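You operate a simulated robot arm through the tools that you are given. There is no shell and no other tool.

You run a simulated two-armed robot. Do the job below in one go: nothing can be reset, and whatever is moved stays where it is left.

Task
Put one of the small cream blocks from the top of the rollers on the flat top of the console. Take the teal foam block and put it on top of the white alumina tin. Pick up the orange filter cartridge with one hand, pass it to the other hand and put it on the middle part of the machine bench. Put one of the medium props from the left end of the setting bench on the left end of the machine bench. Put the short prop on the machine bench top away on the left end of the setting bench. Take the test tile marked "Dobbrel" from the machine bench top and put it on the clear middle of the machine bench. Open the reject tray. Any order will do. Set down upright: orange filter cartridge, medium prop, short prop.

It is judged by the outcome, as a careful person would: the job done as asked, and still so three seconds after it is handed in. It fails if anything else is knocked over, pushed out of place, dropped, spilled or broken.

Robot
Two 7-joint arms with two-finger parallel grippers on one trunk, on a base that moves. Base frame: it is fixed to the floor where the robot stands at the start and does not move with it; the origin is under the middle of the robot, x ahead of it, y to its left, z up; the surface under the hand at the start is at about z = 800. Readings come in mm, rad, newtons and seconds.
The left shoulder is at the start at [20, 113, 1222], the right one opposite. With the tool pointing down near the work surface each hand reaches from about 140 to 580 mm from the robot's upright axis, wherever it stands, measured 20 degrees to its own side. Places, roughly: alumina tin [4750, -2000, 1000]; clear middle of the machine bench [2600, -6900, 900]; flat top of the console (149x14 cm) [-300, -4640, 1100]; left end of the machine bench [2900, -6400, 900]; left end of the setting bench [3600, -4700, 800]; medium prop (5x5x8 cm) [3500, -4900, 900]; middle part of the machine bench [2600, -6900, 900]; orange filter cartridge (6x6x10 cm) [4100, -3700, 1200]; reject tray [-3100, -5700, 700]; short prop (5x5x5 cm) [2300, -7500, 900]; small cream block (5x5x2 cm) [400, 100, 800]; teal foam block (6x6x5 cm) [2900, -1200, 1100]; test tile [2250, -7500, 1000]. Payload 1.57 kg a hand.
Tool frame (each hand has its own): the origin (TCP) lies between the finger pads and is the grasp point; the fingertips stand 30 mm ahead of it; z points along the fingers, y is the line along which they close. The gripper opens to 80 mm. The fingers are 17 mm wide and 12 mm thick; the gripper's body (40 by 82 mm) begins 80 mm behind the TCP.
Orientation is told as [roll, pitch, yaw] about the base's x, y, z axes, in that order, counted from this pose: with the fingers straight down and closing along the base's y, the tool's x points along the base's -x, its y along +y and its z along -z.

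Tools
- The arms move only by the tool nudge_tool. It takes "left_motion", "right_motion" or both (then of equal length, played together; a hand with none holds still); each is one flat list of numbers, 7 for each row, row after row: the shift along the base's x, y, z in units of 40 mm (1.0 is 40 mm), then the turn, a rotation vector about the base's x, y, z in units of 5 degrees (1.0 is 5 degrees), then the finger opening in mm, from 0 to 80. In form: [x, y, z, wx, wy, wz, grip, x, y, z, wx, wy, wz, grip, ...]. A call has 1 to 20 rows; each row shifts and turns the commanded pose from where the row before left it. A call with a number of a shift or a turn outside -1 to 1 is refused whole. A row lasts 0.2 s, in which the tool goes at most 50 mm and 0.15 rad; a call with a longer step from one row to the next is refused whole, and so is a gripper value outside its range. Where a pose cannot be reached the arm comes as near as it can. A force on the tool above 40 N (or 10 N above the force at the start of the call, whichever is more), or a blocked arm, ends the call early, and 0.2 s more pass. Each finger travels about 45 mm/s and halts on what it meets, pressing with about 42 N; the grip force reading is that of the motor and also rises with nothing between the fingers. The clock runs only during rows and for 0.2 s after the last one: add rows that do not move to give the fingers time. The reply holds the time, the measured pose of the TCP, the force on the tool along the base axes, the opening and the grip force, in the units named above and with some noise, with the torque about the TCP (base axes, N m) and any sound that the robot's microphone picked up.
- Cameras (640 x 400 px; columns grow to the right, rows downward): "scene" is now at [99.1, -23.8, 1333.4]; the picture's right is [-0.27, -0.96, 0.00], its down [-0.66, 0.18, -0.73] and it looks along [0.70, -0.19, -0.68] (base axes); focal length 250 px, centre (320, 200). "left" rides on the left gripper at [72, 7, -122] in its tool frame; the picture's right is [-0.09, 1.00, 0.00], its down [-0.84, -0.08, -0.54] and it looks along [-0.54, -0.05, 0.84] (tool axes); focal length 238 px, centre (320, 200). "right" rides on the right gripper at [72, -6, -122] in its tool frame; the picture's right is [0.09, 1.00, 0.00], its down [-0.84, 0.08, -0.54] and it looks along [-0.54, 0.05, 0.84] (tool axes); focal length 238 px, centre (320, 200). There is no depth. A picture from a camera that has moved, and an enlarged one, comes with that camera's place and axes in the base frame and with its lens. The place of the scene camera against the robot may be out by one fixed shift of up to 12 mm in any direction.
- grab_frame(camera): a new picture of that camera. It takes no simulated time.
- slide_trunk(by): moves the trunk up (or, below 0, down) by that many mm; the arms and the scene camera ride with it, the base frame stays. It gives what a move gives, with no picture.
- steer(legs): drives the robot by 1 to 6 legs, each [ahead, left, turn to the left] in mm, mm and rad, along the robot's own axes; the way and the turn of a leg run together, so that a leg with both is an arc; at most 1500 mm and 3.142 rad a leg. The arms and the cameras ride along, it lands a little off, and it stops where it bumps. It gives what a move gives.
- pan_tilt(pan, tilt): turns the head with the scene camera to pan (to the left, within 1.396 rad either way) and tilt (down, from -0.506 to 1.204), counted from straight ahead of the robot. It gives what a move gives.
- zoom(camera, box): a new picture of the part [left, top, right, bottom] of that camera's present view, enlarged. It takes no simulated time.
- close_job(): hands the job in; it is judged then, once.

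Nothing tells you exact positions but the pictures and the camera data. Unless the task says otherwise, let go and move clear before handing in.

The tools are called as name(argument=value, ...) on one line, values as JSON. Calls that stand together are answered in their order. nudge_tool: Moves the arms, as the interface text tells. Its arguments: {"type":"object","properties":{"left_motion":{"type":"array","items":{"type":"number"}},"right_motion":{"type":"array","items":{"type":"number"}}},"required":[]} The other tools are called the same way: slide_trunk (by) moves the trunk up or down; steer (legs) drives the base; pan_tilt (pan, tilt) turns the head that bears the scene camera; grab_frame (camera) takes a picture; zoom (camera, box) takes an enlarged picture of a part of a camera's view; close_job () hands the job in.

At the start:

```text
time_s: 0.0
left_tool_pos: [456.0, 76.5, 1039.8]
left_tool_rot: [0.0, 0.0, -0.001]
left_force: [0.1, 0.4, -0.2]
left_wrist_torque: [0.03, 0.0, 0.01]
left_width: 80.1
left_grip_force: 0.0
right_tool_pos: [408.8, -262.0, 1105.2]
right_tool_rot: [-0.001, 0.0, 0.001]
right_force: [0.6, 0.0, -0.2]
right_wrist_torque: [0.03, 0.0, 0.0]
right_width: 80.1
right_grip_force: 0.1
trunk travel left (down, up): [-275.0, 295.0]
robot x, y, heading: [2.7, -2.8, -0.007]
head pan, tilt (commanded): [-0.269, 0.752]
```

scene: 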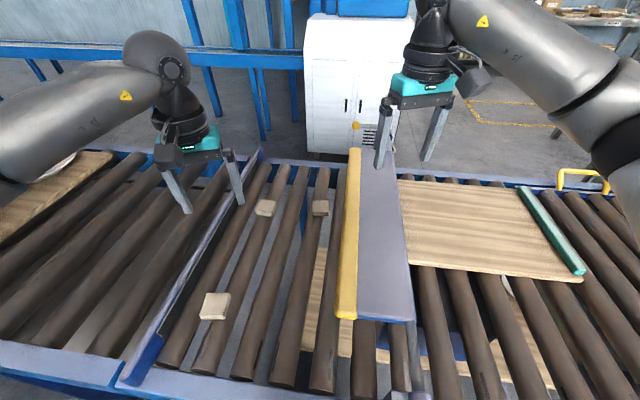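
right: 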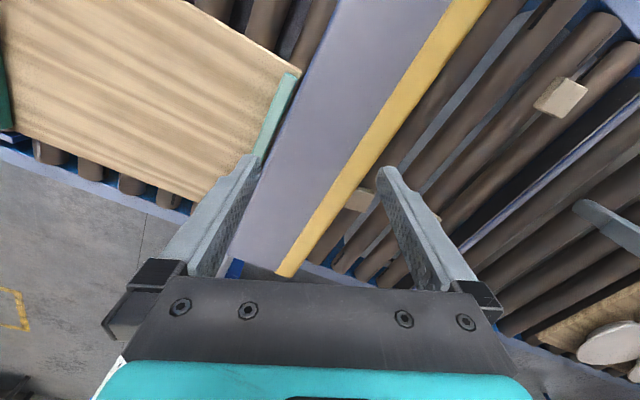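
left: 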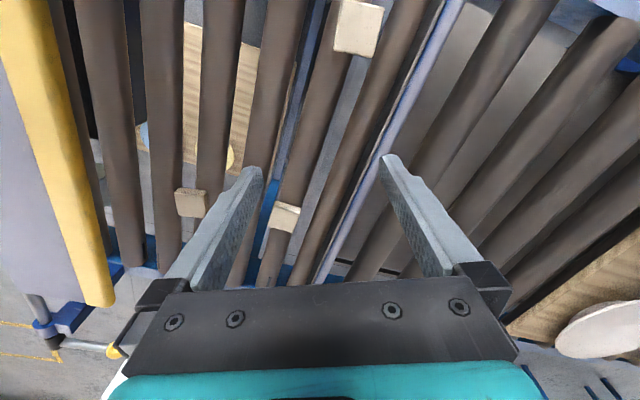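

I see a roller conveyor ahead with three small cream blocks on it, one nearer to me and two farther away. First I look around with the head to learn the layout.

zoom(camera="scene", box=[160, 180, 360, 340])

pan_tilt(pan=0.9, tilt=0.3)

grab_frame(camera="scene")

pan_tilt(pan=0.0, tilt=0.1)

grab_frame(camera="scene")

pan_tilt(pan=-1.3, tilt=0.2)

grab_frame(camera="scene")

```text
2.50 times, centred on (260, 260) of scene
camera zoom: at [99.1, -23.8, 1333.4], right [-0.27, -0.96, 0.0], down [-0.66, 0.18, -0.73], along [0.7, -0.19, -0.68], focal length 624 px, centre (470, 50)
```

zoom: 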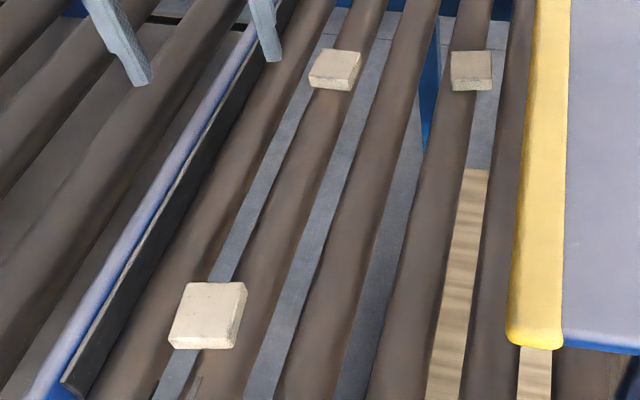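

```text
time_s: 1.4
left_tool_pos: [456.1, 76.1, 1039.6]
left_tool_rot: [0.0, -0.001, 0.0]
left_force: [-0.6, 0.5, -0.3]
left_wrist_torque: [0.03, 0.0, 0.0]
left_width: 79.7
left_grip_force: 0.1
right_tool_pos: [408.6, -259.4, 1106.3]
right_tool_rot: [-0.001, -0.002, -0.001]
right_force: [-0.2, -0.4, 0.1]
right_wrist_torque: [0.01, 0.0, -0.03]
right_width: 80.2
right_grip_force: 0.0
trunk travel left (down, up): [-275.0, 295.0]
robot x, y, heading: [3.1, 0.0, -0.0]
head pan, tilt (commanded): [0.901, 0.3]
```

```text
taken
camera scene: at [77.4, 71.3, 1373.9], right [0.78, -0.62, 0.0], down [-0.18, -0.23, -0.96], along [0.59, 0.75, -0.3], focal length 250 px, centre (320, 200)
```

scene: 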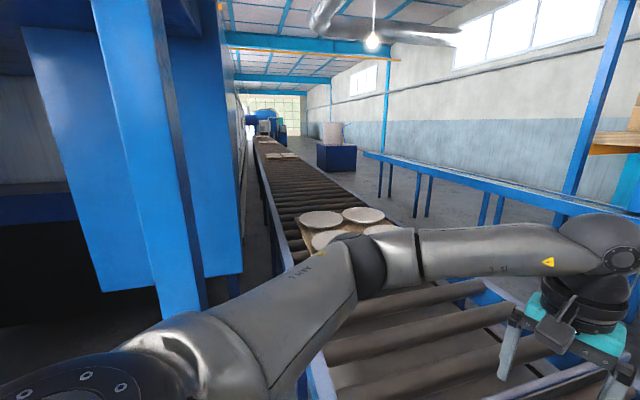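

```text
time_s: 2.6
left_tool_pos: [456.4, 76.0, 1039.0]
left_tool_rot: [0.002, -0.002, 0.0]
left_force: [-0.9, -0.5, 0.4]
left_wrist_torque: [0.03, -0.04, 0.01]
left_width: 80.3
left_grip_force: 0.2
right_tool_pos: [409.2, -259.9, 1106.0]
right_tool_rot: [0.001, 0.001, 0.001]
right_force: [0.3, 0.7, -0.6]
right_wrist_torque: [0.0, 0.01, 0.01]
right_width: 79.9
right_grip_force: 0.2
trunk travel left (down, up): [-275.0, 295.0]
robot x, y, heading: [1.9, 0.9, -0.005]
head pan, tilt (commanded): [0.0, 0.099]
```

```text
taken
camera scene: at [111.3, -1.7, 1392.5], right [0.0, -1.0, 0.0], down [-0.1, 0.0, -0.99], along [0.99, 0.0, -0.1], focal length 250 px, centre (320, 200)
```

scene: 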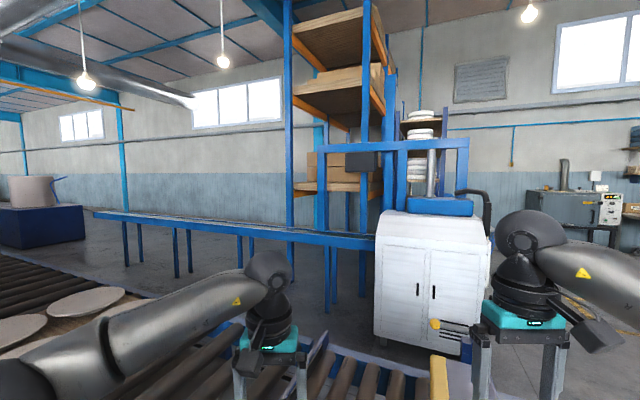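

```text
time_s: 4.0
left_tool_pos: [456.2, 76.0, 1039.8]
left_tool_rot: [0.001, -0.001, 0.0]
left_force: [0.0, 0.4, 0.2]
left_wrist_torque: [0.01, -0.03, 0.0]
left_width: 80.3
left_grip_force: 0.1
right_tool_pos: [409.1, -260.1, 1106.7]
right_tool_rot: [-0.001, 0.001, 0.001]
right_force: [0.9, -0.1, 0.0]
right_wrist_torque: [-0.03, -0.04, 0.0]
right_width: 80.2
right_grip_force: 0.1
trunk travel left (down, up): [-275.0, 295.0]
robot x, y, heading: [4.0, -0.2, 0.0]
head pan, tilt (commanded): [-1.3, 0.201]
```

```text
taken
camera scene: at [44.3, -91.6, 1383.2], right [-0.96, -0.27, 0.0], down [-0.05, 0.19, -0.98], along [0.26, -0.94, -0.2], focal length 250 px, centre (320, 200)
```

scene: 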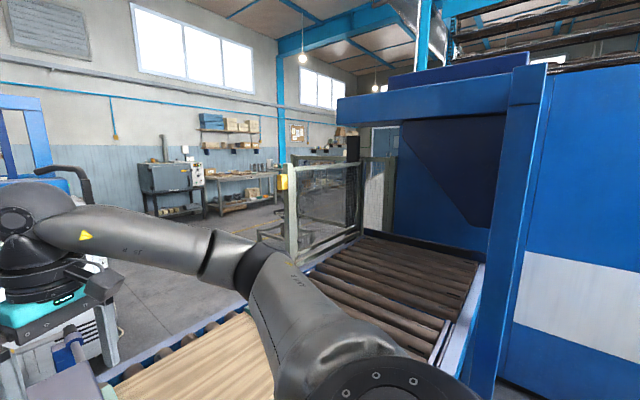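

The nearest cream block seems to be at about [370, 129, 815], bridging two rollers, and the left hand can reach it. I check it with the left camera before going over it.

pan_tilt(pan=0.2, tilt=0.9)

nudge_tool(left_motion=[-1, 0.65, -0.5, 0, 0, 0, 80, -1, 0.65, -0.5, 0, 0, 0, 80, 0, 0, -1, 0, 0, 0, 80, 0, 0, 0, 0, 0, 0, 80, 0, 0, 0, 0, 0, 0, 80])

grab_frame(camera="left")

grab_frame(camera="scene")

```text
time_s: 5.7
left_tool_pos: [456.7, 77.1, 1037.4]
left_tool_rot: [0.0, 0.001, 0.0]
left_force: [0.2, -0.2, 0.7]
left_wrist_torque: [0.0, -0.03, -0.03]
left_width: 80.1
left_grip_force: 0.0
right_tool_pos: [409.1, -260.2, 1105.3]
right_tool_rot: [0.001, 0.0, -0.001]
right_force: [-0.3, 1.1, 0.4]
right_wrist_torque: [-0.02, -0.01, -0.01]
right_width: 80.1
right_grip_force: 0.0
trunk travel left (down, up): [-275.0, 295.0]
robot x, y, heading: [1.9, -1.3, 0.005]
head pan, tilt (commanded): [0.201, 0.901]
```

```text
refused: row 1 steps farther than a row can; nothing moved
```

```text
taken
camera left: at [384.3, 81.6, 1160.9], right [0.09, 1.0, 0.0], down [0.84, -0.08, 0.54], along [0.54, -0.05, -0.84], focal length 238 px, centre (320, 200)
```

left: 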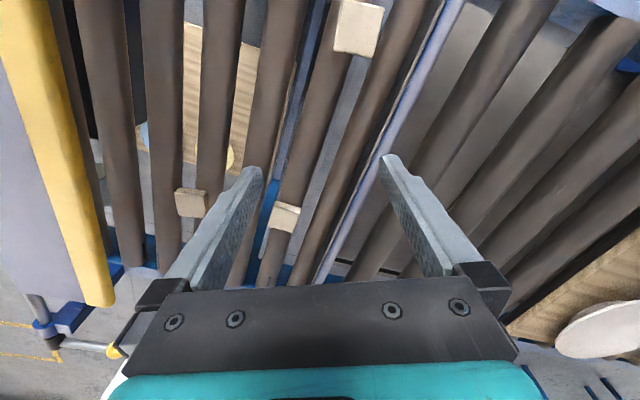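

```text
taken
camera scene: at [93.3, 13.2, 1321.6], right [0.2, -0.98, 0.0], down [-0.77, -0.16, -0.62], along [0.61, 0.12, -0.78], focal length 250 px, centre (320, 200)
```

scene: 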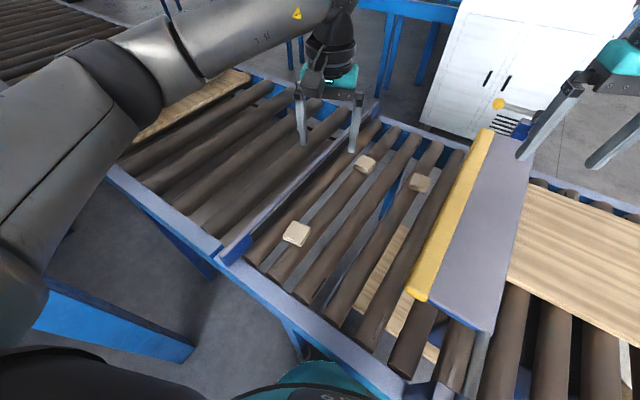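

The block is clearly visible near the conveyor edge; I move the left hand above it with smaller steps.

nudge_tool(left_motion=[-1, 0.6, 0, 0, 0, 0, 80, -1, 0.6, 0, 0, 0, 0, 80, 0, 0, -1, 0, 0, 0, 80, 0, 0, -1, 0, 0, 0, 80, 0, 0, 0, 0, 0, 0, 80, 0, 0, 0, 0, 0, 0, 80])

grab_frame(camera="left")

```text
time_s: 7.0
left_tool_pos: [375.1, 125.6, 961.3]
left_tool_rot: [0.0, 0.0, 0.0]
left_force: [0.0, -0.9, -0.8]
left_wrist_torque: [0.03, 0.0, -0.01]
left_width: 80.0
left_grip_force: 0.0
right_tool_pos: [408.4, -259.9, 1105.7]
right_tool_rot: [0.0, -0.001, 0.001]
right_force: [0.1, 0.2, 0.2]
right_wrist_torque: [-0.02, 0.01, -0.05]
right_width: 80.0
right_grip_force: 0.1
trunk travel left (down, up): [-275.0, 295.0]
robot x, y, heading: [-0.6, 0.4, -0.001]
head pan, tilt (commanded): [0.201, 0.901]
```

```text
taken
camera left: at [302.4, 130.6, 1082.6], right [0.09, 1.0, 0.0], down [0.84, -0.08, 0.54], along [0.54, -0.05, -0.84], focal length 238 px, centre (320, 200)
```

left: 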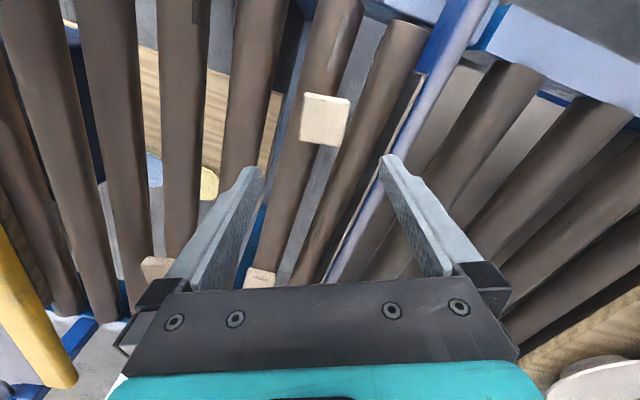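

The block's top centre triangulates to about [368, 130, 815], turned by about -11°. I turn the hand to match, centre over it and go partway down.

nudge_tool(left_motion=[-0.16, 0.1, 0, 0, 0, -1, 80, 0, 0, -0.5, 0, 0, -1, 80, 0, 0, -0.5, 0, 0, -0.2, 80, 0, 0, -0.9, 0, 0, 0, 80, 0, 0, 0, 0, 0, 0, 80, 0, 0, 0, 0, 0, 0, 80])

grab_frame(camera="left")

```text
time_s: 8.4
left_tool_pos: [369.3, 131.4, 884.5]
left_tool_rot: [0.0, -0.001, -0.192]
left_force: [-0.1, -0.4, 0.2]
left_wrist_torque: [0.04, 0.01, -0.03]
left_width: 79.8
left_grip_force: 0.0
right_tool_pos: [408.0, -260.6, 1105.4]
right_tool_rot: [-0.001, 0.0, -0.001]
right_force: [-0.3, -0.6, 0.1]
right_wrist_torque: [0.01, 0.0, -0.02]
right_width: 79.8
right_grip_force: 0.1
trunk travel left (down, up): [-275.0, 295.0]
robot x, y, heading: [-0.1, 0.1, -0.0]
head pan, tilt (commanded): [0.201, 0.901]
```

```text
taken
camera left: at [299.2, 149.1, 1005.4], right [0.28, 0.96, 0.0], down [0.81, -0.24, 0.54], along [0.52, -0.15, -0.84], focal length 238 px, centre (320, 200)
```

left: 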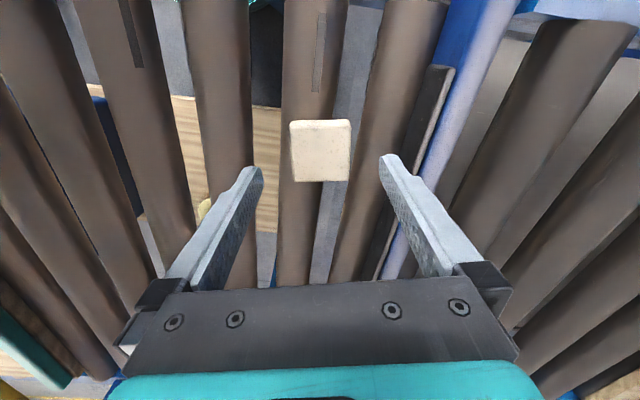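

The hand is lined up with the block, with the side rail clear of the fingers. I lower it, close and look.

nudge_tool(left_motion=[0, 0, -0.7, 0, 0, 0, 80, 0, 0, -0.66, 0, 0, 0, 80, 0, 0, 0, 0, 0, 0, 80, 0, 0, 0, 0, 0, 0, 30, 0, 0, 0, 0, 0, 0, 30, 0, 0, 0, 0, 0, 0, 30, 0, 0, 0, 0, 0, 0, 30, 0, 0, 0, 0, 0, 0, 30])

grab_frame(camera="left")

```text
time_s: 10.2
left_tool_pos: [369.7, 129.9, 829.7]
left_tool_rot: [0.0, -0.003, -0.192]
left_force: [2.0, 1.4, 13.5]
left_wrist_torque: [0.2, 0.0, -0.03]
left_width: 49.7
left_grip_force: 42.0
right_tool_pos: [409.4, -260.9, 1107.0]
right_tool_rot: [0.0, 0.001, 0.0]
right_force: [0.6, -0.2, 0.3]
right_wrist_torque: [0.0, 0.02, 0.0]
right_width: 79.9
right_grip_force: 0.0
trunk travel left (down, up): [-275.0, 295.0]
robot x, y, heading: [-2.2, -0.1, 0.004]
head pan, tilt (commanded): [0.201, 0.901]
```

```text
taken
camera left: at [299.4, 149.1, 951.8], right [0.28, 0.96, 0.0], down [0.81, -0.24, 0.54], along [0.52, -0.15, -0.84], focal length 238 px, centre (320, 200)
```

left: 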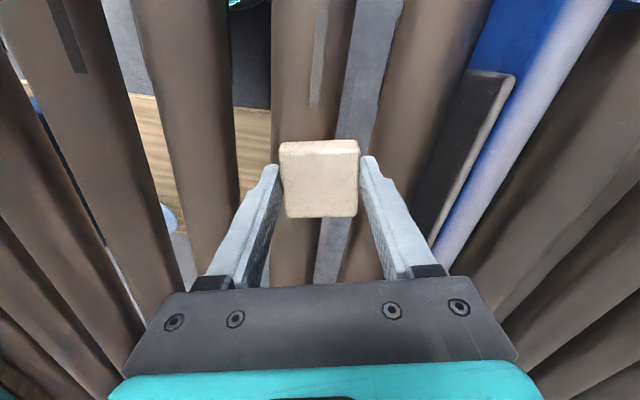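

The block is gripped at 49.7 mm. I lift it straight up.

nudge_tool(left_motion=[0, 0, 0.5, 0, 0, 0, 30, 0, 0, 1, 0, 0, 0, 30, 0, 0, 1, 0, 0, 0, 30, 0, 0, 1, 0, 0, 0, 30, 0, 0, 1, 0, 0, 0, 30, 0, 0, 1, 0, 0, 0, 30, 0, 0, 1, 0, 0, 0, 30, 0, 0, 0, 0, 0, 0, 30])

grab_frame(camera="left")

grab_frame(camera="scene")

```text
time_s: 12.1
left_tool_pos: [369.3, 130.2, 1087.7]
left_tool_rot: [-0.001, -0.001, -0.191]
left_force: [0.4, -0.2, -0.9]
left_wrist_torque: [0.01, 0.0, 0.0]
left_width: 48.9
left_grip_force: 42.1
right_tool_pos: [410.9, -260.2, 1105.8]
right_tool_rot: [0.0, 0.001, 0.001]
right_force: [-0.3, 0.4, -1.2]
right_wrist_torque: [0.02, 0.01, -0.03]
right_width: 79.7
right_grip_force: 0.1
trunk travel left (down, up): [-275.0, 295.0]
robot x, y, heading: [-0.3, 0.4, 0.001]
head pan, tilt (commanded): [0.201, 0.901]
```

```text
taken
camera left: at [300.9, 148.4, 1209.7], right [0.28, 0.96, 0.0], down [0.81, -0.24, 0.54], along [0.52, -0.15, -0.84], focal length 238 px, centre (320, 200)
```

left: 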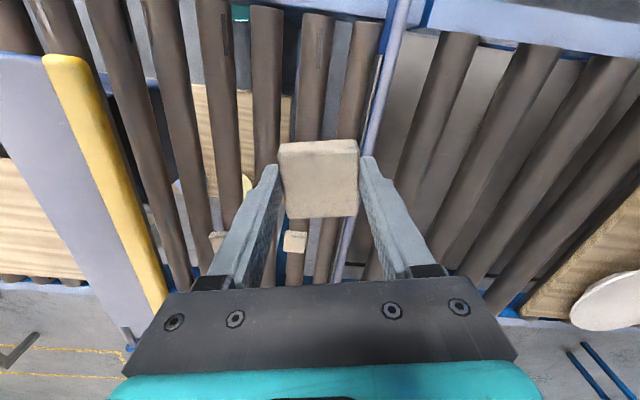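

```text
taken
camera scene: at [93.4, 13.4, 1321.6], right [0.2, -0.98, 0.0], down [-0.77, -0.16, -0.62], along [0.61, 0.12, -0.78], focal length 250 px, centre (320, 200)
```

scene: 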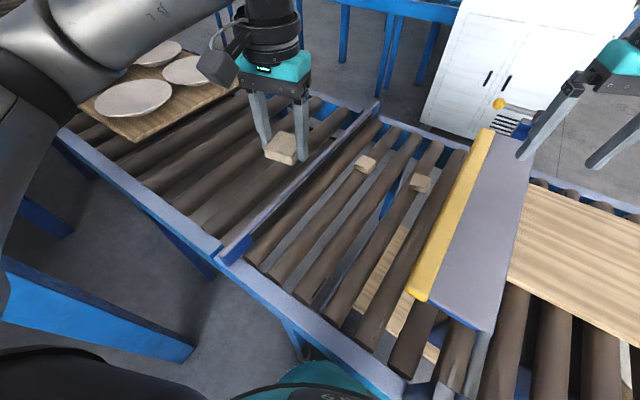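

I have the block and the conveyor edge runs obliquely in front. Before driving I look far left and far right for free floor.

pan_tilt(pan=1.396, tilt=0.45)

grab_frame(camera="scene")

pan_tilt(pan=-1.396, tilt=0.6)

grab_frame(camera="scene")

pan_tilt(pan=-0.7, tilt=0.3)

grab_frame(camera="scene")

```text
time_s: 13.4
left_tool_pos: [369.9, 128.8, 1086.9]
left_tool_rot: [0.001, -0.001, -0.192]
left_force: [-0.1, 0.2, -1.6]
left_wrist_torque: [0.03, 0.0, 0.0]
left_width: 49.2
left_grip_force: 42.1
right_tool_pos: [410.1, -259.3, 1106.5]
right_tool_rot: [0.0, -0.001, 0.002]
right_force: [-0.2, 0.0, -0.2]
right_wrist_torque: [-0.02, 0.01, 0.05]
right_width: 79.9
right_grip_force: 0.1
trunk travel left (down, up): [-275.0, 295.0]
robot x, y, heading: [0.4, -1.9, 0.0]
head pan, tilt (commanded): [1.396, 0.45]
```

```text
taken
camera scene: at [35.4, 88.7, 1359.9], right [0.98, -0.17, 0.0], down [-0.08, -0.43, -0.9], along [0.16, 0.89, -0.44], focal length 250 px, centre (320, 200)
```

scene: 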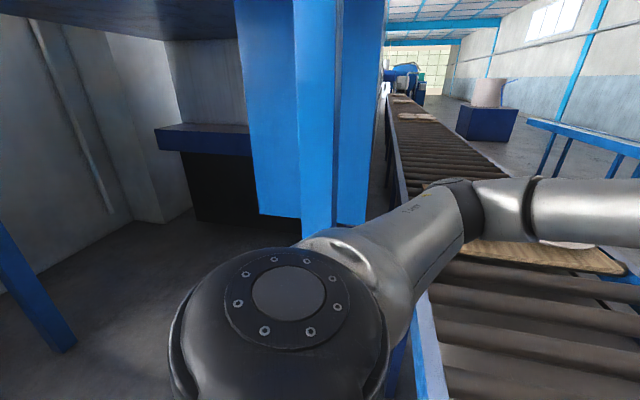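

```text
time_s: 15.9
left_tool_pos: [370.6, 128.9, 1086.6]
left_tool_rot: [-0.001, 0.0, -0.192]
left_force: [-0.1, -0.2, -0.4]
left_wrist_torque: [0.0, 0.02, -0.06]
left_width: 49.1
left_grip_force: 42.0
right_tool_pos: [409.6, -260.2, 1106.3]
right_tool_rot: [-0.001, 0.0, -0.001]
right_force: [-0.8, 0.5, -0.9]
right_wrist_torque: [-0.01, -0.02, 0.01]
right_width: 80.0
right_grip_force: 0.1
trunk travel left (down, up): [-275.0, 295.0]
robot x, y, heading: [-0.5, -2.0, 0.0]
head pan, tilt (commanded): [-1.396, 0.6]
```

```text
taken
camera scene: at [34.7, -88.8, 1346.4], right [-0.98, -0.17, 0.0], down [-0.1, 0.56, -0.83], along [0.14, -0.81, -0.56], focal length 250 px, centre (320, 200)
```

scene: 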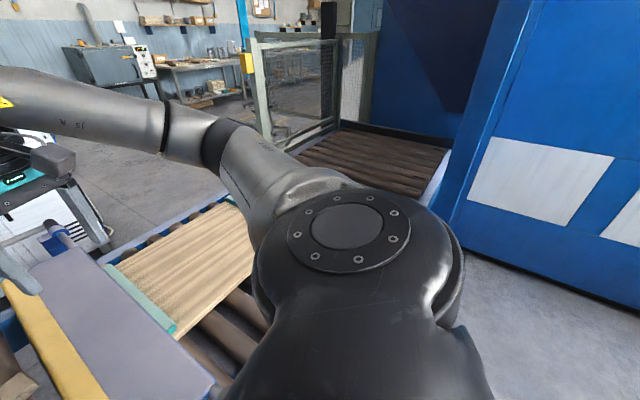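

```text
time_s: 17.0
left_tool_pos: [369.7, 129.0, 1087.2]
left_tool_rot: [-0.001, 0.0, -0.19]
left_force: [0.1, -0.6, -1.8]
left_wrist_torque: [0.01, 0.0, 0.01]
left_width: 49.3
left_grip_force: 41.6
right_tool_pos: [409.8, -260.8, 1105.3]
right_tool_rot: [0.0, -0.001, 0.001]
right_force: [0.4, 1.4, 1.0]
right_wrist_torque: [0.01, -0.01, 0.04]
right_width: 80.2
right_grip_force: 0.1
trunk travel left (down, up): [-275.0, 295.0]
robot x, y, heading: [2.2, -1.1, 0.001]
head pan, tilt (commanded): [-0.7, 0.3]
```

```text
taken
camera scene: at [90.7, -62.0, 1373.9], right [-0.64, -0.76, 0.0], down [-0.23, 0.19, -0.96], along [0.73, -0.62, -0.3], focal length 250 px, centre (320, 200)
```

scene: 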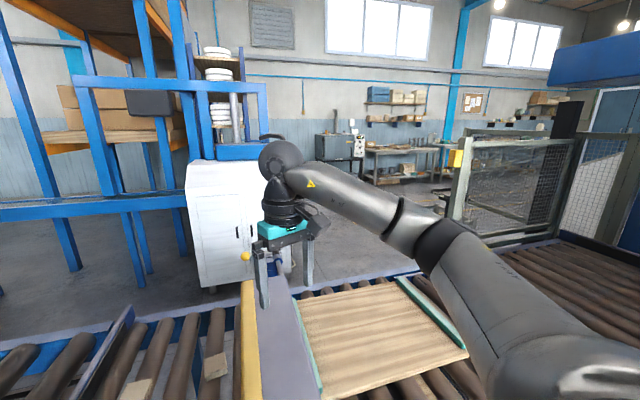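

I stand on the kiln side of the conveyor, so I need a way around. I tuck the arms a bit, back off a little and look behind me.

nudge_tool(left_motion=[-0.5, 0.3, 0.8, 0, 0, 0, 30, -0.5, 0.3, 0.8, 0, 0, 0, 30, -0.3, 0, 0.8, 0, 0, 0, 30, 0, 0, 0.8, 0, 0, 0, 30, 0, 0, 0, 0, 0, 0, 30], right_motion=[-0.7, 0.5, 0.8, 0, 0, 0, 80, -0.7, 0.5, 0.8, 0, 0, 0, 80, -0.7, 0, 0.8, 0, 0, 0, 80, 0, 0, 0.8, 0, 0, 0, 80, 0, 0, 0, 0, 0, 0, 80])

steer(legs=[[-350, 0, 0]])

pan_tilt(pan=-1.396, tilt=0.3)

grab_frame(camera="scene")

pan_tilt(pan=1.396, tilt=0.3)

grab_frame(camera="scene")

```text
time_s: 18.2
left_tool_pos: [316.8, 150.0, 1215.8]
left_tool_rot: [0.001, -0.001, -0.191]
left_force: [-0.1, -0.5, -0.3]
left_wrist_torque: [0.06, 0.01, 0.0]
left_width: 49.3
left_grip_force: 42.0
right_tool_pos: [323.8, -220.7, 1234.9]
right_tool_rot: [-0.001, 0.001, 0.0]
right_force: [0.5, 0.1, 0.3]
right_wrist_torque: [0.0, 0.01, 0.03]
right_width: 80.1
right_grip_force: 0.1
trunk travel left (down, up): [-275.0, 295.0]
robot x, y, heading: [-1.1, -3.0, -0.003]
head pan, tilt (commanded): [-0.7, 0.3]
```

```text
time_s: 20.4
left_tool_pos: [-23.3, 150.9, 1215.4]
left_tool_rot: [-0.002, 0.001, -0.195]
left_force: [0.3, -0.6, -0.5]
left_wrist_torque: [0.0, 0.01, -0.01]
left_width: 49.0
left_grip_force: 41.7
right_tool_pos: [-18.8, -221.8, 1234.3]
right_tool_rot: [0.001, 0.001, -0.004]
right_force: [0.1, 0.1, -0.7]
right_wrist_torque: [0.01, -0.03, -0.02]
right_width: 80.2
right_grip_force: 0.0
trunk travel left (down, up): [-275.0, 295.0]
robot x, y, heading: [-341.0, -1.8, -0.006]
head pan, tilt (commanded): [-0.7, 0.3]
```

```text
time_s: 21.5
left_tool_pos: [-23.3, 151.1, 1215.5]
left_tool_rot: [0.001, 0.0, -0.193]
left_force: [0.1, 0.1, -0.4]
left_wrist_torque: [0.01, 0.02, 0.01]
left_width: 49.2
left_grip_force: 42.1
right_tool_pos: [-18.2, -220.6, 1234.5]
right_tool_rot: [-0.001, -0.001, -0.003]
right_force: [0.3, -0.4, -0.3]
right_wrist_torque: [0.0, 0.0, 0.0]
right_width: 80.2
right_grip_force: 0.0
trunk travel left (down, up): [-275.0, 295.0]
robot x, y, heading: [-344.6, -0.9, 0.0]
head pan, tilt (commanded): [-1.396, 0.3]
```

```text
taken
camera scene: at [-306.7, -93.4, 1373.9], right [-0.99, -0.17, 0.0], down [-0.05, 0.29, -0.96], along [0.16, -0.94, -0.3], focal length 250 px, centre (320, 200)
```

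scene: 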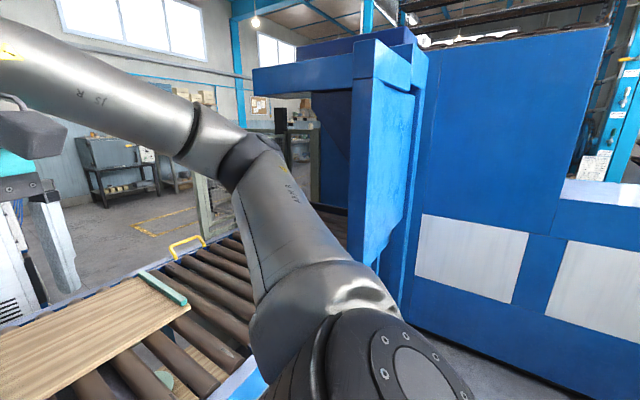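

```text
time_s: 23.9
left_tool_pos: [-23.3, 150.7, 1216.2]
left_tool_rot: [-0.001, 0.0, -0.194]
left_force: [0.4, 0.1, -1.1]
left_wrist_torque: [0.03, 0.02, -0.01]
left_width: 49.3
left_grip_force: 42.2
right_tool_pos: [-17.2, -222.4, 1234.8]
right_tool_rot: [-0.001, 0.0, -0.003]
right_force: [-0.4, 0.3, -1.1]
right_wrist_torque: [0.0, 0.0, 0.0]
right_width: 80.0
right_grip_force: 0.1
trunk travel left (down, up): [-275.0, 295.0]
robot x, y, heading: [-340.8, -1.4, -0.0]
head pan, tilt (commanded): [1.396, 0.3]
```

```text
taken
camera scene: at [-306.3, 90.5, 1373.9], right [0.98, -0.18, 0.0], down [-0.05, -0.29, -0.96], along [0.17, 0.94, -0.3], focal length 250 px, centre (320, 200)
```

scene: 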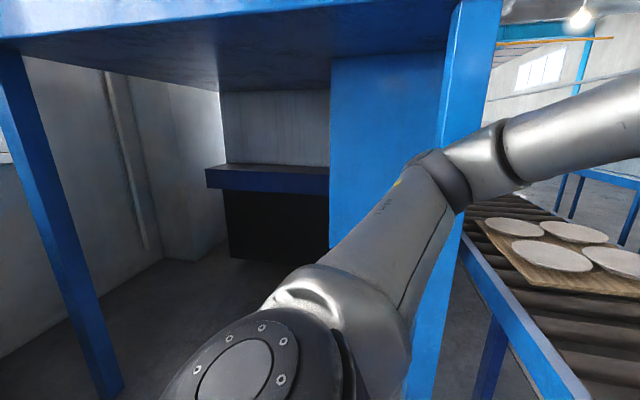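

There is free floor behind me between the blue gantry and the blue machine. I turn right in place to face the aisle and look.

steer(legs=[[-250, 0, 0], [0, 0, -2.0]])

pan_tilt(pan=0.0, tilt=0.25)

grab_frame(camera="scene")

pan_tilt(pan=-1.2, tilt=0.25)

grab_frame(camera="scene")

```text
time_s: 30.6
left_tool_pos: [-597.7, -350.1, 1214.5]
left_tool_rot: [0.001, 0.0, -2.224]
left_force: [0.2, 0.8, 0.1]
left_wrist_torque: [-0.02, 0.03, 0.02]
left_width: 49.1
left_grip_force: 42.0
right_tool_pos: [-932.9, -191.6, 1233.8]
right_tool_rot: [0.002, 0.001, -2.033]
right_force: [0.2, 0.2, 0.1]
right_wrist_torque: [-0.01, -0.03, -0.02]
right_width: 79.8
right_grip_force: 0.0
trunk travel left (down, up): [-275.0, 295.0]
robot x, y, heading: [-591.4, 3.3, -2.031]
head pan, tilt (commanded): [1.396, 0.3]
```

```text
time_s: 32.1
left_tool_pos: [-598.6, -351.9, 1215.8]
left_tool_rot: [0.0, -0.001, -2.224]
left_force: [0.3, -0.7, -0.8]
left_wrist_torque: [-0.01, -0.01, -0.01]
left_width: 48.9
left_grip_force: 42.3
right_tool_pos: [-933.2, -191.7, 1234.8]
right_tool_rot: [0.0, 0.0, -2.033]
right_force: [0.7, 0.0, 0.0]
right_wrist_torque: [-0.02, 0.01, -0.02]
right_width: 79.9
right_grip_force: 0.0
trunk travel left (down, up): [-275.0, 295.0]
robot x, y, heading: [-587.5, 5.8, -2.032]
head pan, tilt (commanded): [0.0, 0.25]
```

```text
taken
camera scene: at [-628.2, -92.8, 1378.6], right [-0.9, 0.44, 0.0], down [0.11, 0.22, -0.97], along [-0.43, -0.87, -0.25], focal length 250 px, centre (320, 200)
```

scene: 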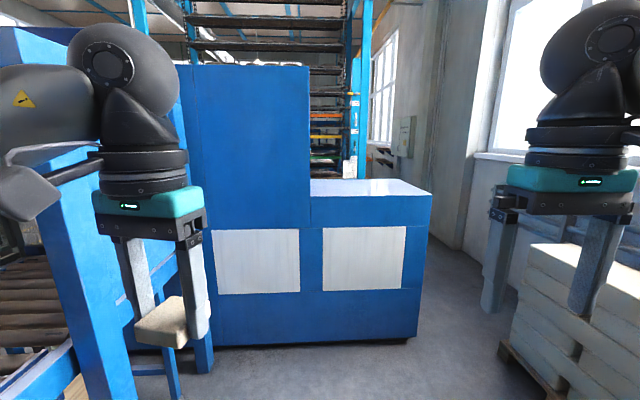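

```text
time_s: 33.5
left_tool_pos: [-598.5, -348.8, 1216.8]
left_tool_rot: [-0.001, 0.0, -2.226]
left_force: [0.1, -0.2, -1.5]
left_wrist_torque: [-0.02, 0.03, -0.02]
left_width: 49.0
left_grip_force: 42.3
right_tool_pos: [-934.4, -190.7, 1234.7]
right_tool_rot: [0.001, 0.0, -2.031]
right_force: [0.4, 0.6, -0.2]
right_wrist_torque: [-0.03, -0.01, -0.02]
right_width: 80.1
right_grip_force: 0.1
trunk travel left (down, up): [-275.0, 295.0]
robot x, y, heading: [-591.7, 2.9, -2.032]
head pan, tilt (commanded): [-1.201, 0.25]
```

```text
taken
camera scene: at [-679.8, -0.7, 1378.6], right [0.09, 1.0, 0.0], down [0.25, -0.02, -0.97], along [-0.97, 0.09, -0.25], focal length 250 px, centre (320, 200)
```

scene: 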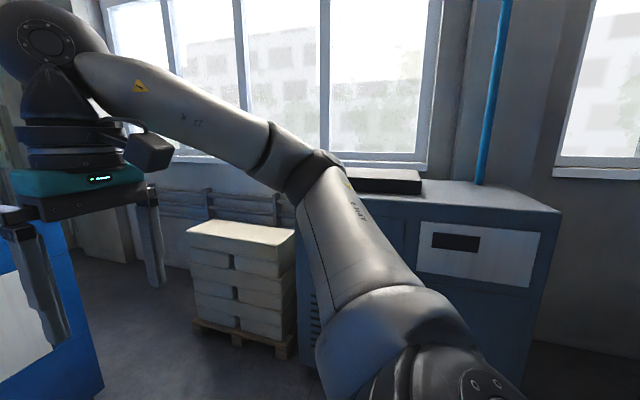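

A passage lies ahead to the right, between the blue machine's corner and the pallet of white blocks, leading along the window wall. I look down to see my own base size and check the gap.

pan_tilt(pan=0.0, tilt=1.204)

grab_frame(camera="scene")

pan_tilt(pan=-1.2, tilt=1.1)

grab_frame(camera="scene")

pan_tilt(pan=-0.5, tilt=0.4)

grab_frame(camera="scene")

```text
time_s: 34.9
left_tool_pos: [-597.0, -350.3, 1216.0]
left_tool_rot: [0.0, -0.001, -2.224]
left_force: [0.8, -0.8, -1.1]
left_wrist_torque: [0.01, 0.0, -0.03]
left_width: 49.0
left_grip_force: 41.8
right_tool_pos: [-933.8, -191.0, 1234.3]
right_tool_rot: [-0.001, -0.001, -2.032]
right_force: [0.9, 0.1, -0.5]
right_wrist_torque: [0.02, -0.01, 0.01]
right_width: 80.1
right_grip_force: 0.0
trunk travel left (down, up): [-275.0, 295.0]
robot x, y, heading: [-590.3, 7.6, -2.036]
head pan, tilt (commanded): [0.0, 1.201]
```

```text
taken
camera scene: at [-611.7, -59.2, 1301.8], right [-0.9, 0.45, 0.0], down [0.41, 0.83, -0.36], along [-0.16, -0.32, -0.93], focal length 250 px, centre (320, 200)
```

scene: 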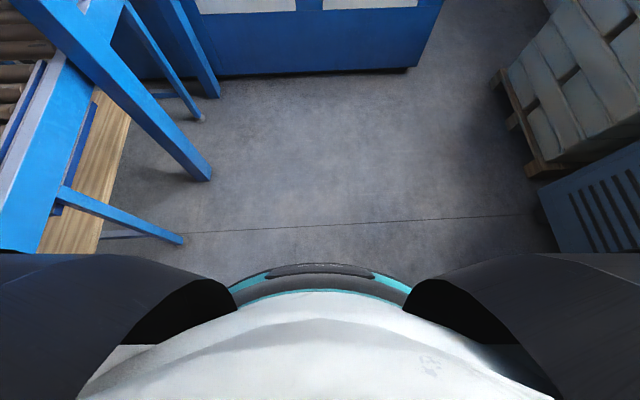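

```text
time_s: 36.3
left_tool_pos: [-598.1, -351.7, 1216.2]
left_tool_rot: [-0.001, 0.0, -2.223]
left_force: [-0.2, 0.0, -0.8]
left_wrist_torque: [0.03, -0.01, -0.01]
left_width: 48.9
left_grip_force: 42.2
right_tool_pos: [-934.2, -190.5, 1234.8]
right_tool_rot: [-0.001, -0.001, -2.033]
right_force: [0.7, 0.3, -0.6]
right_wrist_torque: [0.0, 0.03, 0.03]
right_width: 79.8
right_grip_force: 0.2
trunk travel left (down, up): [-275.0, 295.0]
robot x, y, heading: [-591.9, 3.3, -2.033]
head pan, tilt (commanded): [-1.201, 1.1]
```

```text
taken
camera scene: at [-649.6, -3.4, 1307.8], right [0.09, 1.0, 0.0], down [0.89, -0.08, -0.45], along [-0.45, 0.04, -0.89], focal length 250 px, centre (320, 200)
```

scene: 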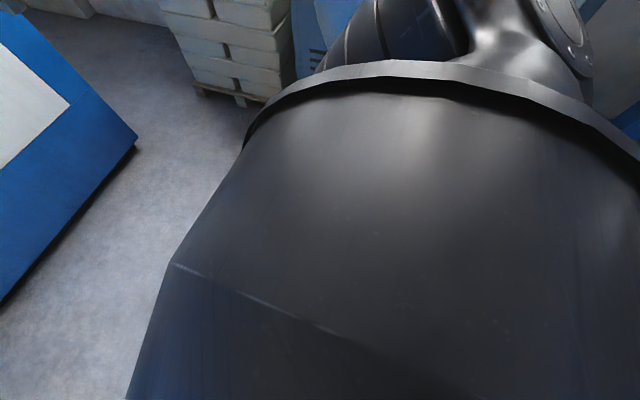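

```text
time_s: 37.4
left_tool_pos: [-598.2, -350.0, 1215.3]
left_tool_rot: [0.0, 0.001, -2.224]
left_force: [0.0, 0.3, -0.7]
left_wrist_torque: [0.01, 0.01, 0.04]
left_width: 49.0
left_grip_force: 41.7
right_tool_pos: [-934.0, -192.0, 1235.3]
right_tool_rot: [0.001, 0.0, -2.03]
right_force: [-0.2, 0.0, -0.1]
right_wrist_torque: [0.01, 0.01, -0.01]
right_width: 80.0
right_grip_force: 0.1
trunk travel left (down, up): [-275.0, 295.0]
robot x, y, heading: [-589.6, 4.3, -2.026]
head pan, tilt (commanded): [-0.499, 0.4]
```

```text
taken
camera scene: at [-662.7, -62.2, 1364.6], right [-0.57, 0.82, 0.0], down [0.32, 0.22, -0.92], along [-0.75, -0.53, -0.39], focal length 250 px, centre (320, 200)
```

scene: 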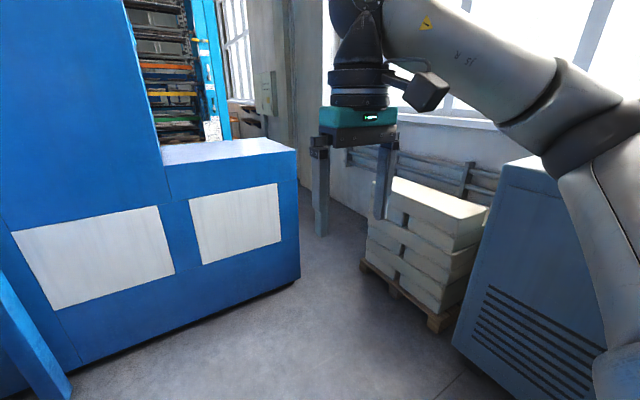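

The gap between machine corner (about [-1830, -1100]) and pallet corner (about [-2280, -770]) is some 560 mm wide. I drive to a point in line with it, then check again.

steer(legs=[[947, -801, -0.17]])

pan_tilt(pan=0.0, tilt=0.9)

grab_frame(camera="scene")

pan_tilt(pan=0.0, tilt=0.3)

grab_frame(camera="scene")

```text
time_s: 43.6
left_tool_pos: [-1820.8, -741.0, 1215.4]
left_tool_rot: [0.001, 0.001, -2.38]
left_force: [-1.0, -0.9, -1.0]
left_wrist_torque: [-0.01, -0.04, -0.05]
left_width: 49.2
left_grip_force: 42.1
right_tool_pos: [-2128.0, -528.9, 1234.4]
right_tool_rot: [-0.001, 0.001, -2.188]
right_force: [0.2, -0.2, -0.3]
right_wrist_torque: [-0.03, -0.01, 0.0]
right_width: 79.9
right_grip_force: 0.0
trunk travel left (down, up): [-275.0, 295.0]
robot x, y, heading: [-1759.0, -396.5, -2.193]
head pan, tilt (commanded): [-0.499, 0.4]
```

```text
time_s: 44.6
left_tool_pos: [-1820.8, -740.7, 1215.7]
left_tool_rot: [0.001, 0.0, -2.38]
left_force: [0.2, 0.2, -1.6]
left_wrist_torque: [-0.01, 0.01, -0.01]
left_width: 49.0
left_grip_force: 42.4
right_tool_pos: [-2128.3, -530.0, 1234.2]
right_tool_rot: [0.0, 0.0, -2.189]
right_force: [-0.3, -0.1, -0.6]
right_wrist_torque: [0.01, -0.01, -0.01]
right_width: 79.9
right_grip_force: 0.0
trunk travel left (down, up): [-275.0, 295.0]
robot x, y, heading: [-1763.3, -394.6, -2.188]
head pan, tilt (commanded): [0.0, 0.901]
```

```text
taken
camera scene: at [-1800.3, -465.1, 1321.7], right [-0.81, 0.58, 0.0], down [0.45, 0.64, -0.62], along [-0.36, -0.51, -0.78], focal length 250 px, centre (320, 200)
```

scene: 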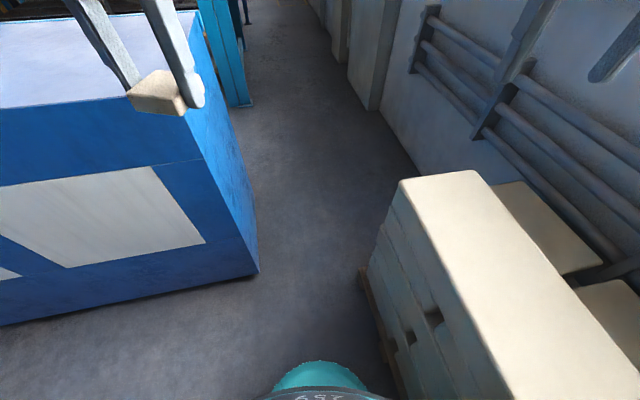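

```text
time_s: 45.6
left_tool_pos: [-1821.2, -741.4, 1216.1]
left_tool_rot: [-0.001, -0.001, -2.38]
left_force: [-0.3, 0.4, -0.5]
left_wrist_torque: [-0.04, 0.0, 0.01]
left_width: 49.2
left_grip_force: 41.8
right_tool_pos: [-2128.5, -530.5, 1233.9]
right_tool_rot: [0.0, 0.001, -2.188]
right_force: [0.4, -0.2, -0.1]
right_wrist_torque: [0.02, 0.01, -0.01]
right_width: 80.1
right_grip_force: 0.1
trunk travel left (down, up): [-275.0, 295.0]
robot x, y, heading: [-1760.8, -392.4, -2.19]
head pan, tilt (commanded): [0.0, 0.3]
```

```text
taken
camera scene: at [-1810.6, -479.7, 1373.8], right [-0.81, 0.58, 0.0], down [0.17, 0.24, -0.95], along [-0.55, -0.78, -0.3], focal length 250 px, centre (320, 200)
```

scene: 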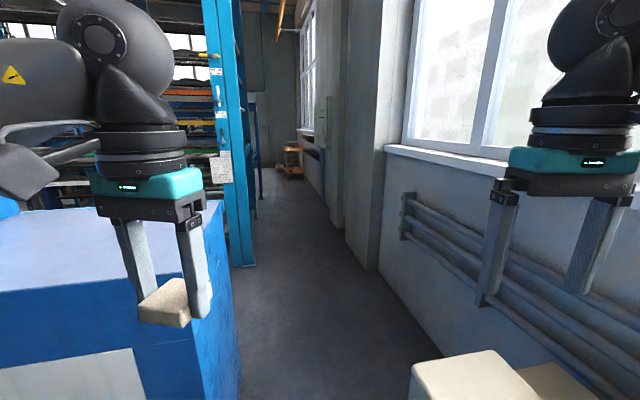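

My base is round with a radius of about 200 mm, so the gap is passable. I line up with the corridor (heading about -1.92) and go through the middle of the gap.

steer(legs=[[0, 0, 0.27], [0, -85, 0]])

steer(legs=[[900, 0, 0]])

```text
time_s: 47.5
left_tool_pos: [-1804.3, -716.4, 1216.0]
left_tool_rot: [-0.001, 0.0, -2.113]
left_force: [0.0, 0.3, -0.8]
left_wrist_torque: [-0.02, -0.04, -0.04]
left_width: 48.9
left_grip_force: 42.0
right_tool_pos: [-2156.5, -594.8, 1234.5]
right_tool_rot: [0.0, 0.0, -1.923]
right_force: [0.6, 0.1, -0.3]
right_wrist_torque: [0.02, -0.02, 0.0]
right_width: 79.8
right_grip_force: 0.0
trunk travel left (down, up): [-275.0, 295.0]
robot x, y, heading: [-1836.9, -366.9, -1.918]
head pan, tilt (commanded): [0.0, 0.3]
```

```text
time_s: 52.2
left_tool_pos: [-2131.4, -1556.0, 1216.6]
left_tool_rot: [0.001, 0.0, -2.138]
left_force: [0.2, 0.2, -1.2]
left_wrist_torque: [-0.04, 0.01, 0.0]
left_width: 49.0
left_grip_force: 42.2
right_tool_pos: [-2480.9, -1426.2, 1235.1]
right_tool_rot: [0.0, -0.001, -1.947]
right_force: [-0.6, -0.5, 0.6]
right_wrist_torque: [0.04, 0.0, 0.0]
right_width: 80.2
right_grip_force: 0.0
trunk travel left (down, up): [-275.0, 295.0]
robot x, y, heading: [-2154.8, -1201.5, -1.946]
head pan, tilt (commanded): [0.0, 0.3]
```

I am through the gap. I look ahead down the corridor.

grab_frame(camera="scene")

pan_tilt(pan=0.7, tilt=0.2)

grab_frame(camera="scene")

```text
taken
camera scene: at [-2183.7, -1302.0, 1373.9], right [-0.93, 0.37, 0.0], down [0.11, 0.28, -0.96], along [-0.35, -0.89, -0.3], focal length 250 px, centre (320, 200)
```

scene: 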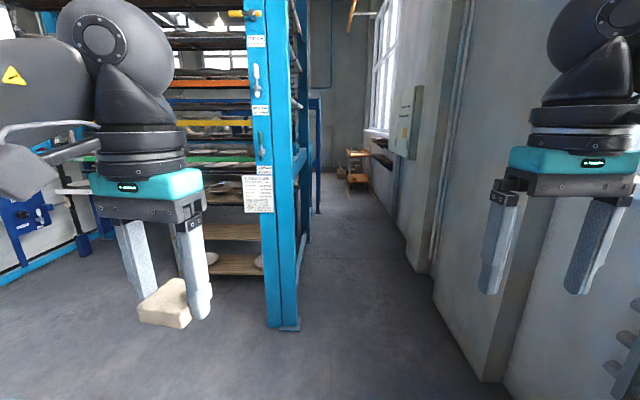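

```text
time_s: 53.3
left_tool_pos: [-2131.1, -1554.7, 1215.8]
left_tool_rot: [0.0, -0.001, -2.138]
left_force: [-0.1, 0.4, -1.4]
left_wrist_torque: [-0.05, 0.03, -0.01]
left_width: 48.8
left_grip_force: 42.1
right_tool_pos: [-2481.2, -1425.4, 1235.3]
right_tool_rot: [-0.001, 0.001, -1.948]
right_force: [0.0, -0.4, -0.3]
right_wrist_torque: [-0.01, 0.01, 0.01]
right_width: 80.2
right_grip_force: 0.0
trunk travel left (down, up): [-275.0, 295.0]
robot x, y, heading: [-2155.2, -1202.4, -1.946]
head pan, tilt (commanded): [0.7, 0.201]
```

```text
taken
camera scene: at [-2119.7, -1303.2, 1383.2], right [-0.95, -0.32, 0.0], down [-0.06, 0.19, -0.98], along [0.31, -0.93, -0.2], focal length 250 px, centre (320, 200)
```

scene: 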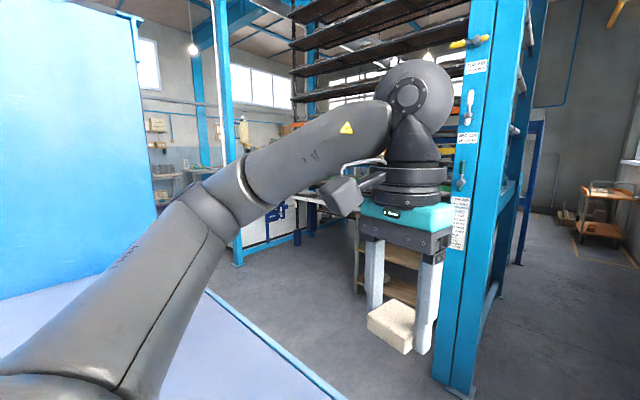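

The corridor continues; between the blue machine and the rack there seems to be an opening to the left towards the room and console. I go forward a bit and look left.

steer(legs=[[600, 0, 0.026]])

pan_tilt(pan=1.3, tilt=0.3)

grab_frame(camera="scene")

pan_tilt(pan=0.7, tilt=0.3)

grab_frame(camera="scene")

```text
time_s: 56.7
left_tool_pos: [-2333.3, -2119.4, 1216.2]
left_tool_rot: [0.001, 0.0, -2.11]
left_force: [0.5, -0.5, -1.3]
left_wrist_torque: [0.02, 0.02, -0.01]
left_width: 49.1
left_grip_force: 42.5
right_tool_pos: [-2684.1, -2000.4, 1235.0]
right_tool_rot: [-0.001, 0.001, -1.918]
right_force: [-0.1, -0.8, 0.5]
right_wrist_torque: [-0.01, 0.01, 0.01]
right_width: 80.1
right_grip_force: 0.1
trunk travel left (down, up): [-275.0, 295.0]
robot x, y, heading: [-2365.9, -1765.9, -1.917]
head pan, tilt (commanded): [0.7, 0.201]
```

```text
time_s: 57.7
left_tool_pos: [-2333.6, -2118.4, 1216.6]
left_tool_rot: [0.001, 0.0, -2.109]
left_force: [-0.3, 0.3, 0.0]
left_wrist_torque: [-0.02, 0.01, 0.01]
left_width: 49.1
left_grip_force: 42.0
right_tool_pos: [-2685.9, -2000.1, 1234.5]
right_tool_rot: [-0.001, -0.001, -1.915]
right_force: [-0.8, 0.5, -0.5]
right_wrist_torque: [0.0, 0.02, -0.02]
right_width: 80.0
right_grip_force: 0.2
trunk travel left (down, up): [-275.0, 295.0]
robot x, y, heading: [-2366.7, -1770.7, -1.918]
head pan, tilt (commanded): [1.3, 0.3]
```

```text
taken
camera scene: at [-2285.6, -1833.9, 1373.9], right [-0.58, -0.82, 0.0], down [-0.24, 0.17, -0.96], along [0.78, -0.55, -0.3], focal length 250 px, centre (320, 200)
```

scene: 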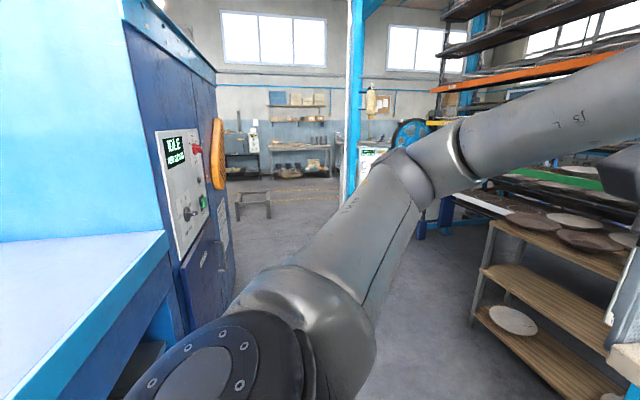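

```text
time_s: 58.7
left_tool_pos: [-2332.7, -2119.6, 1216.0]
left_tool_rot: [-0.001, 0.0, -2.107]
left_force: [-0.3, -0.2, -0.3]
left_wrist_torque: [0.0, -0.04, 0.01]
left_width: 49.0
left_grip_force: 42.1
right_tool_pos: [-2684.9, -2000.7, 1235.0]
right_tool_rot: [0.0, 0.0, -1.915]
right_force: [-0.3, -0.1, 0.0]
right_wrist_torque: [-0.02, 0.01, -0.04]
right_width: 80.3
right_grip_force: 0.0
trunk travel left (down, up): [-275.0, 295.0]
robot x, y, heading: [-2368.9, -1769.5, -1.917]
head pan, tilt (commanded): [0.7, 0.3]
```

```text
taken
camera scene: at [-2329.3, -1867.5, 1373.9], right [-0.94, -0.35, 0.0], down [-0.1, 0.28, -0.96], along [0.33, -0.9, -0.3], focal length 250 px, centre (320, 200)
```

scene: 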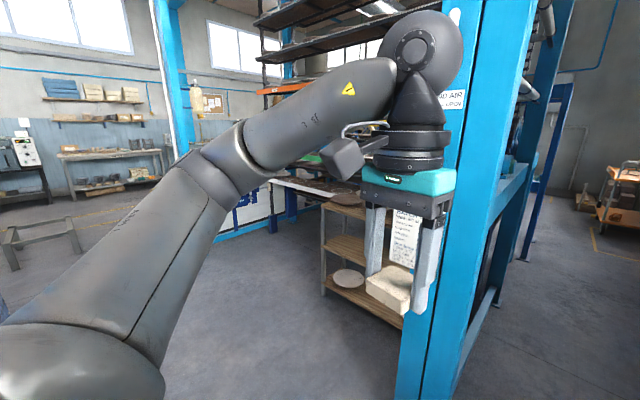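

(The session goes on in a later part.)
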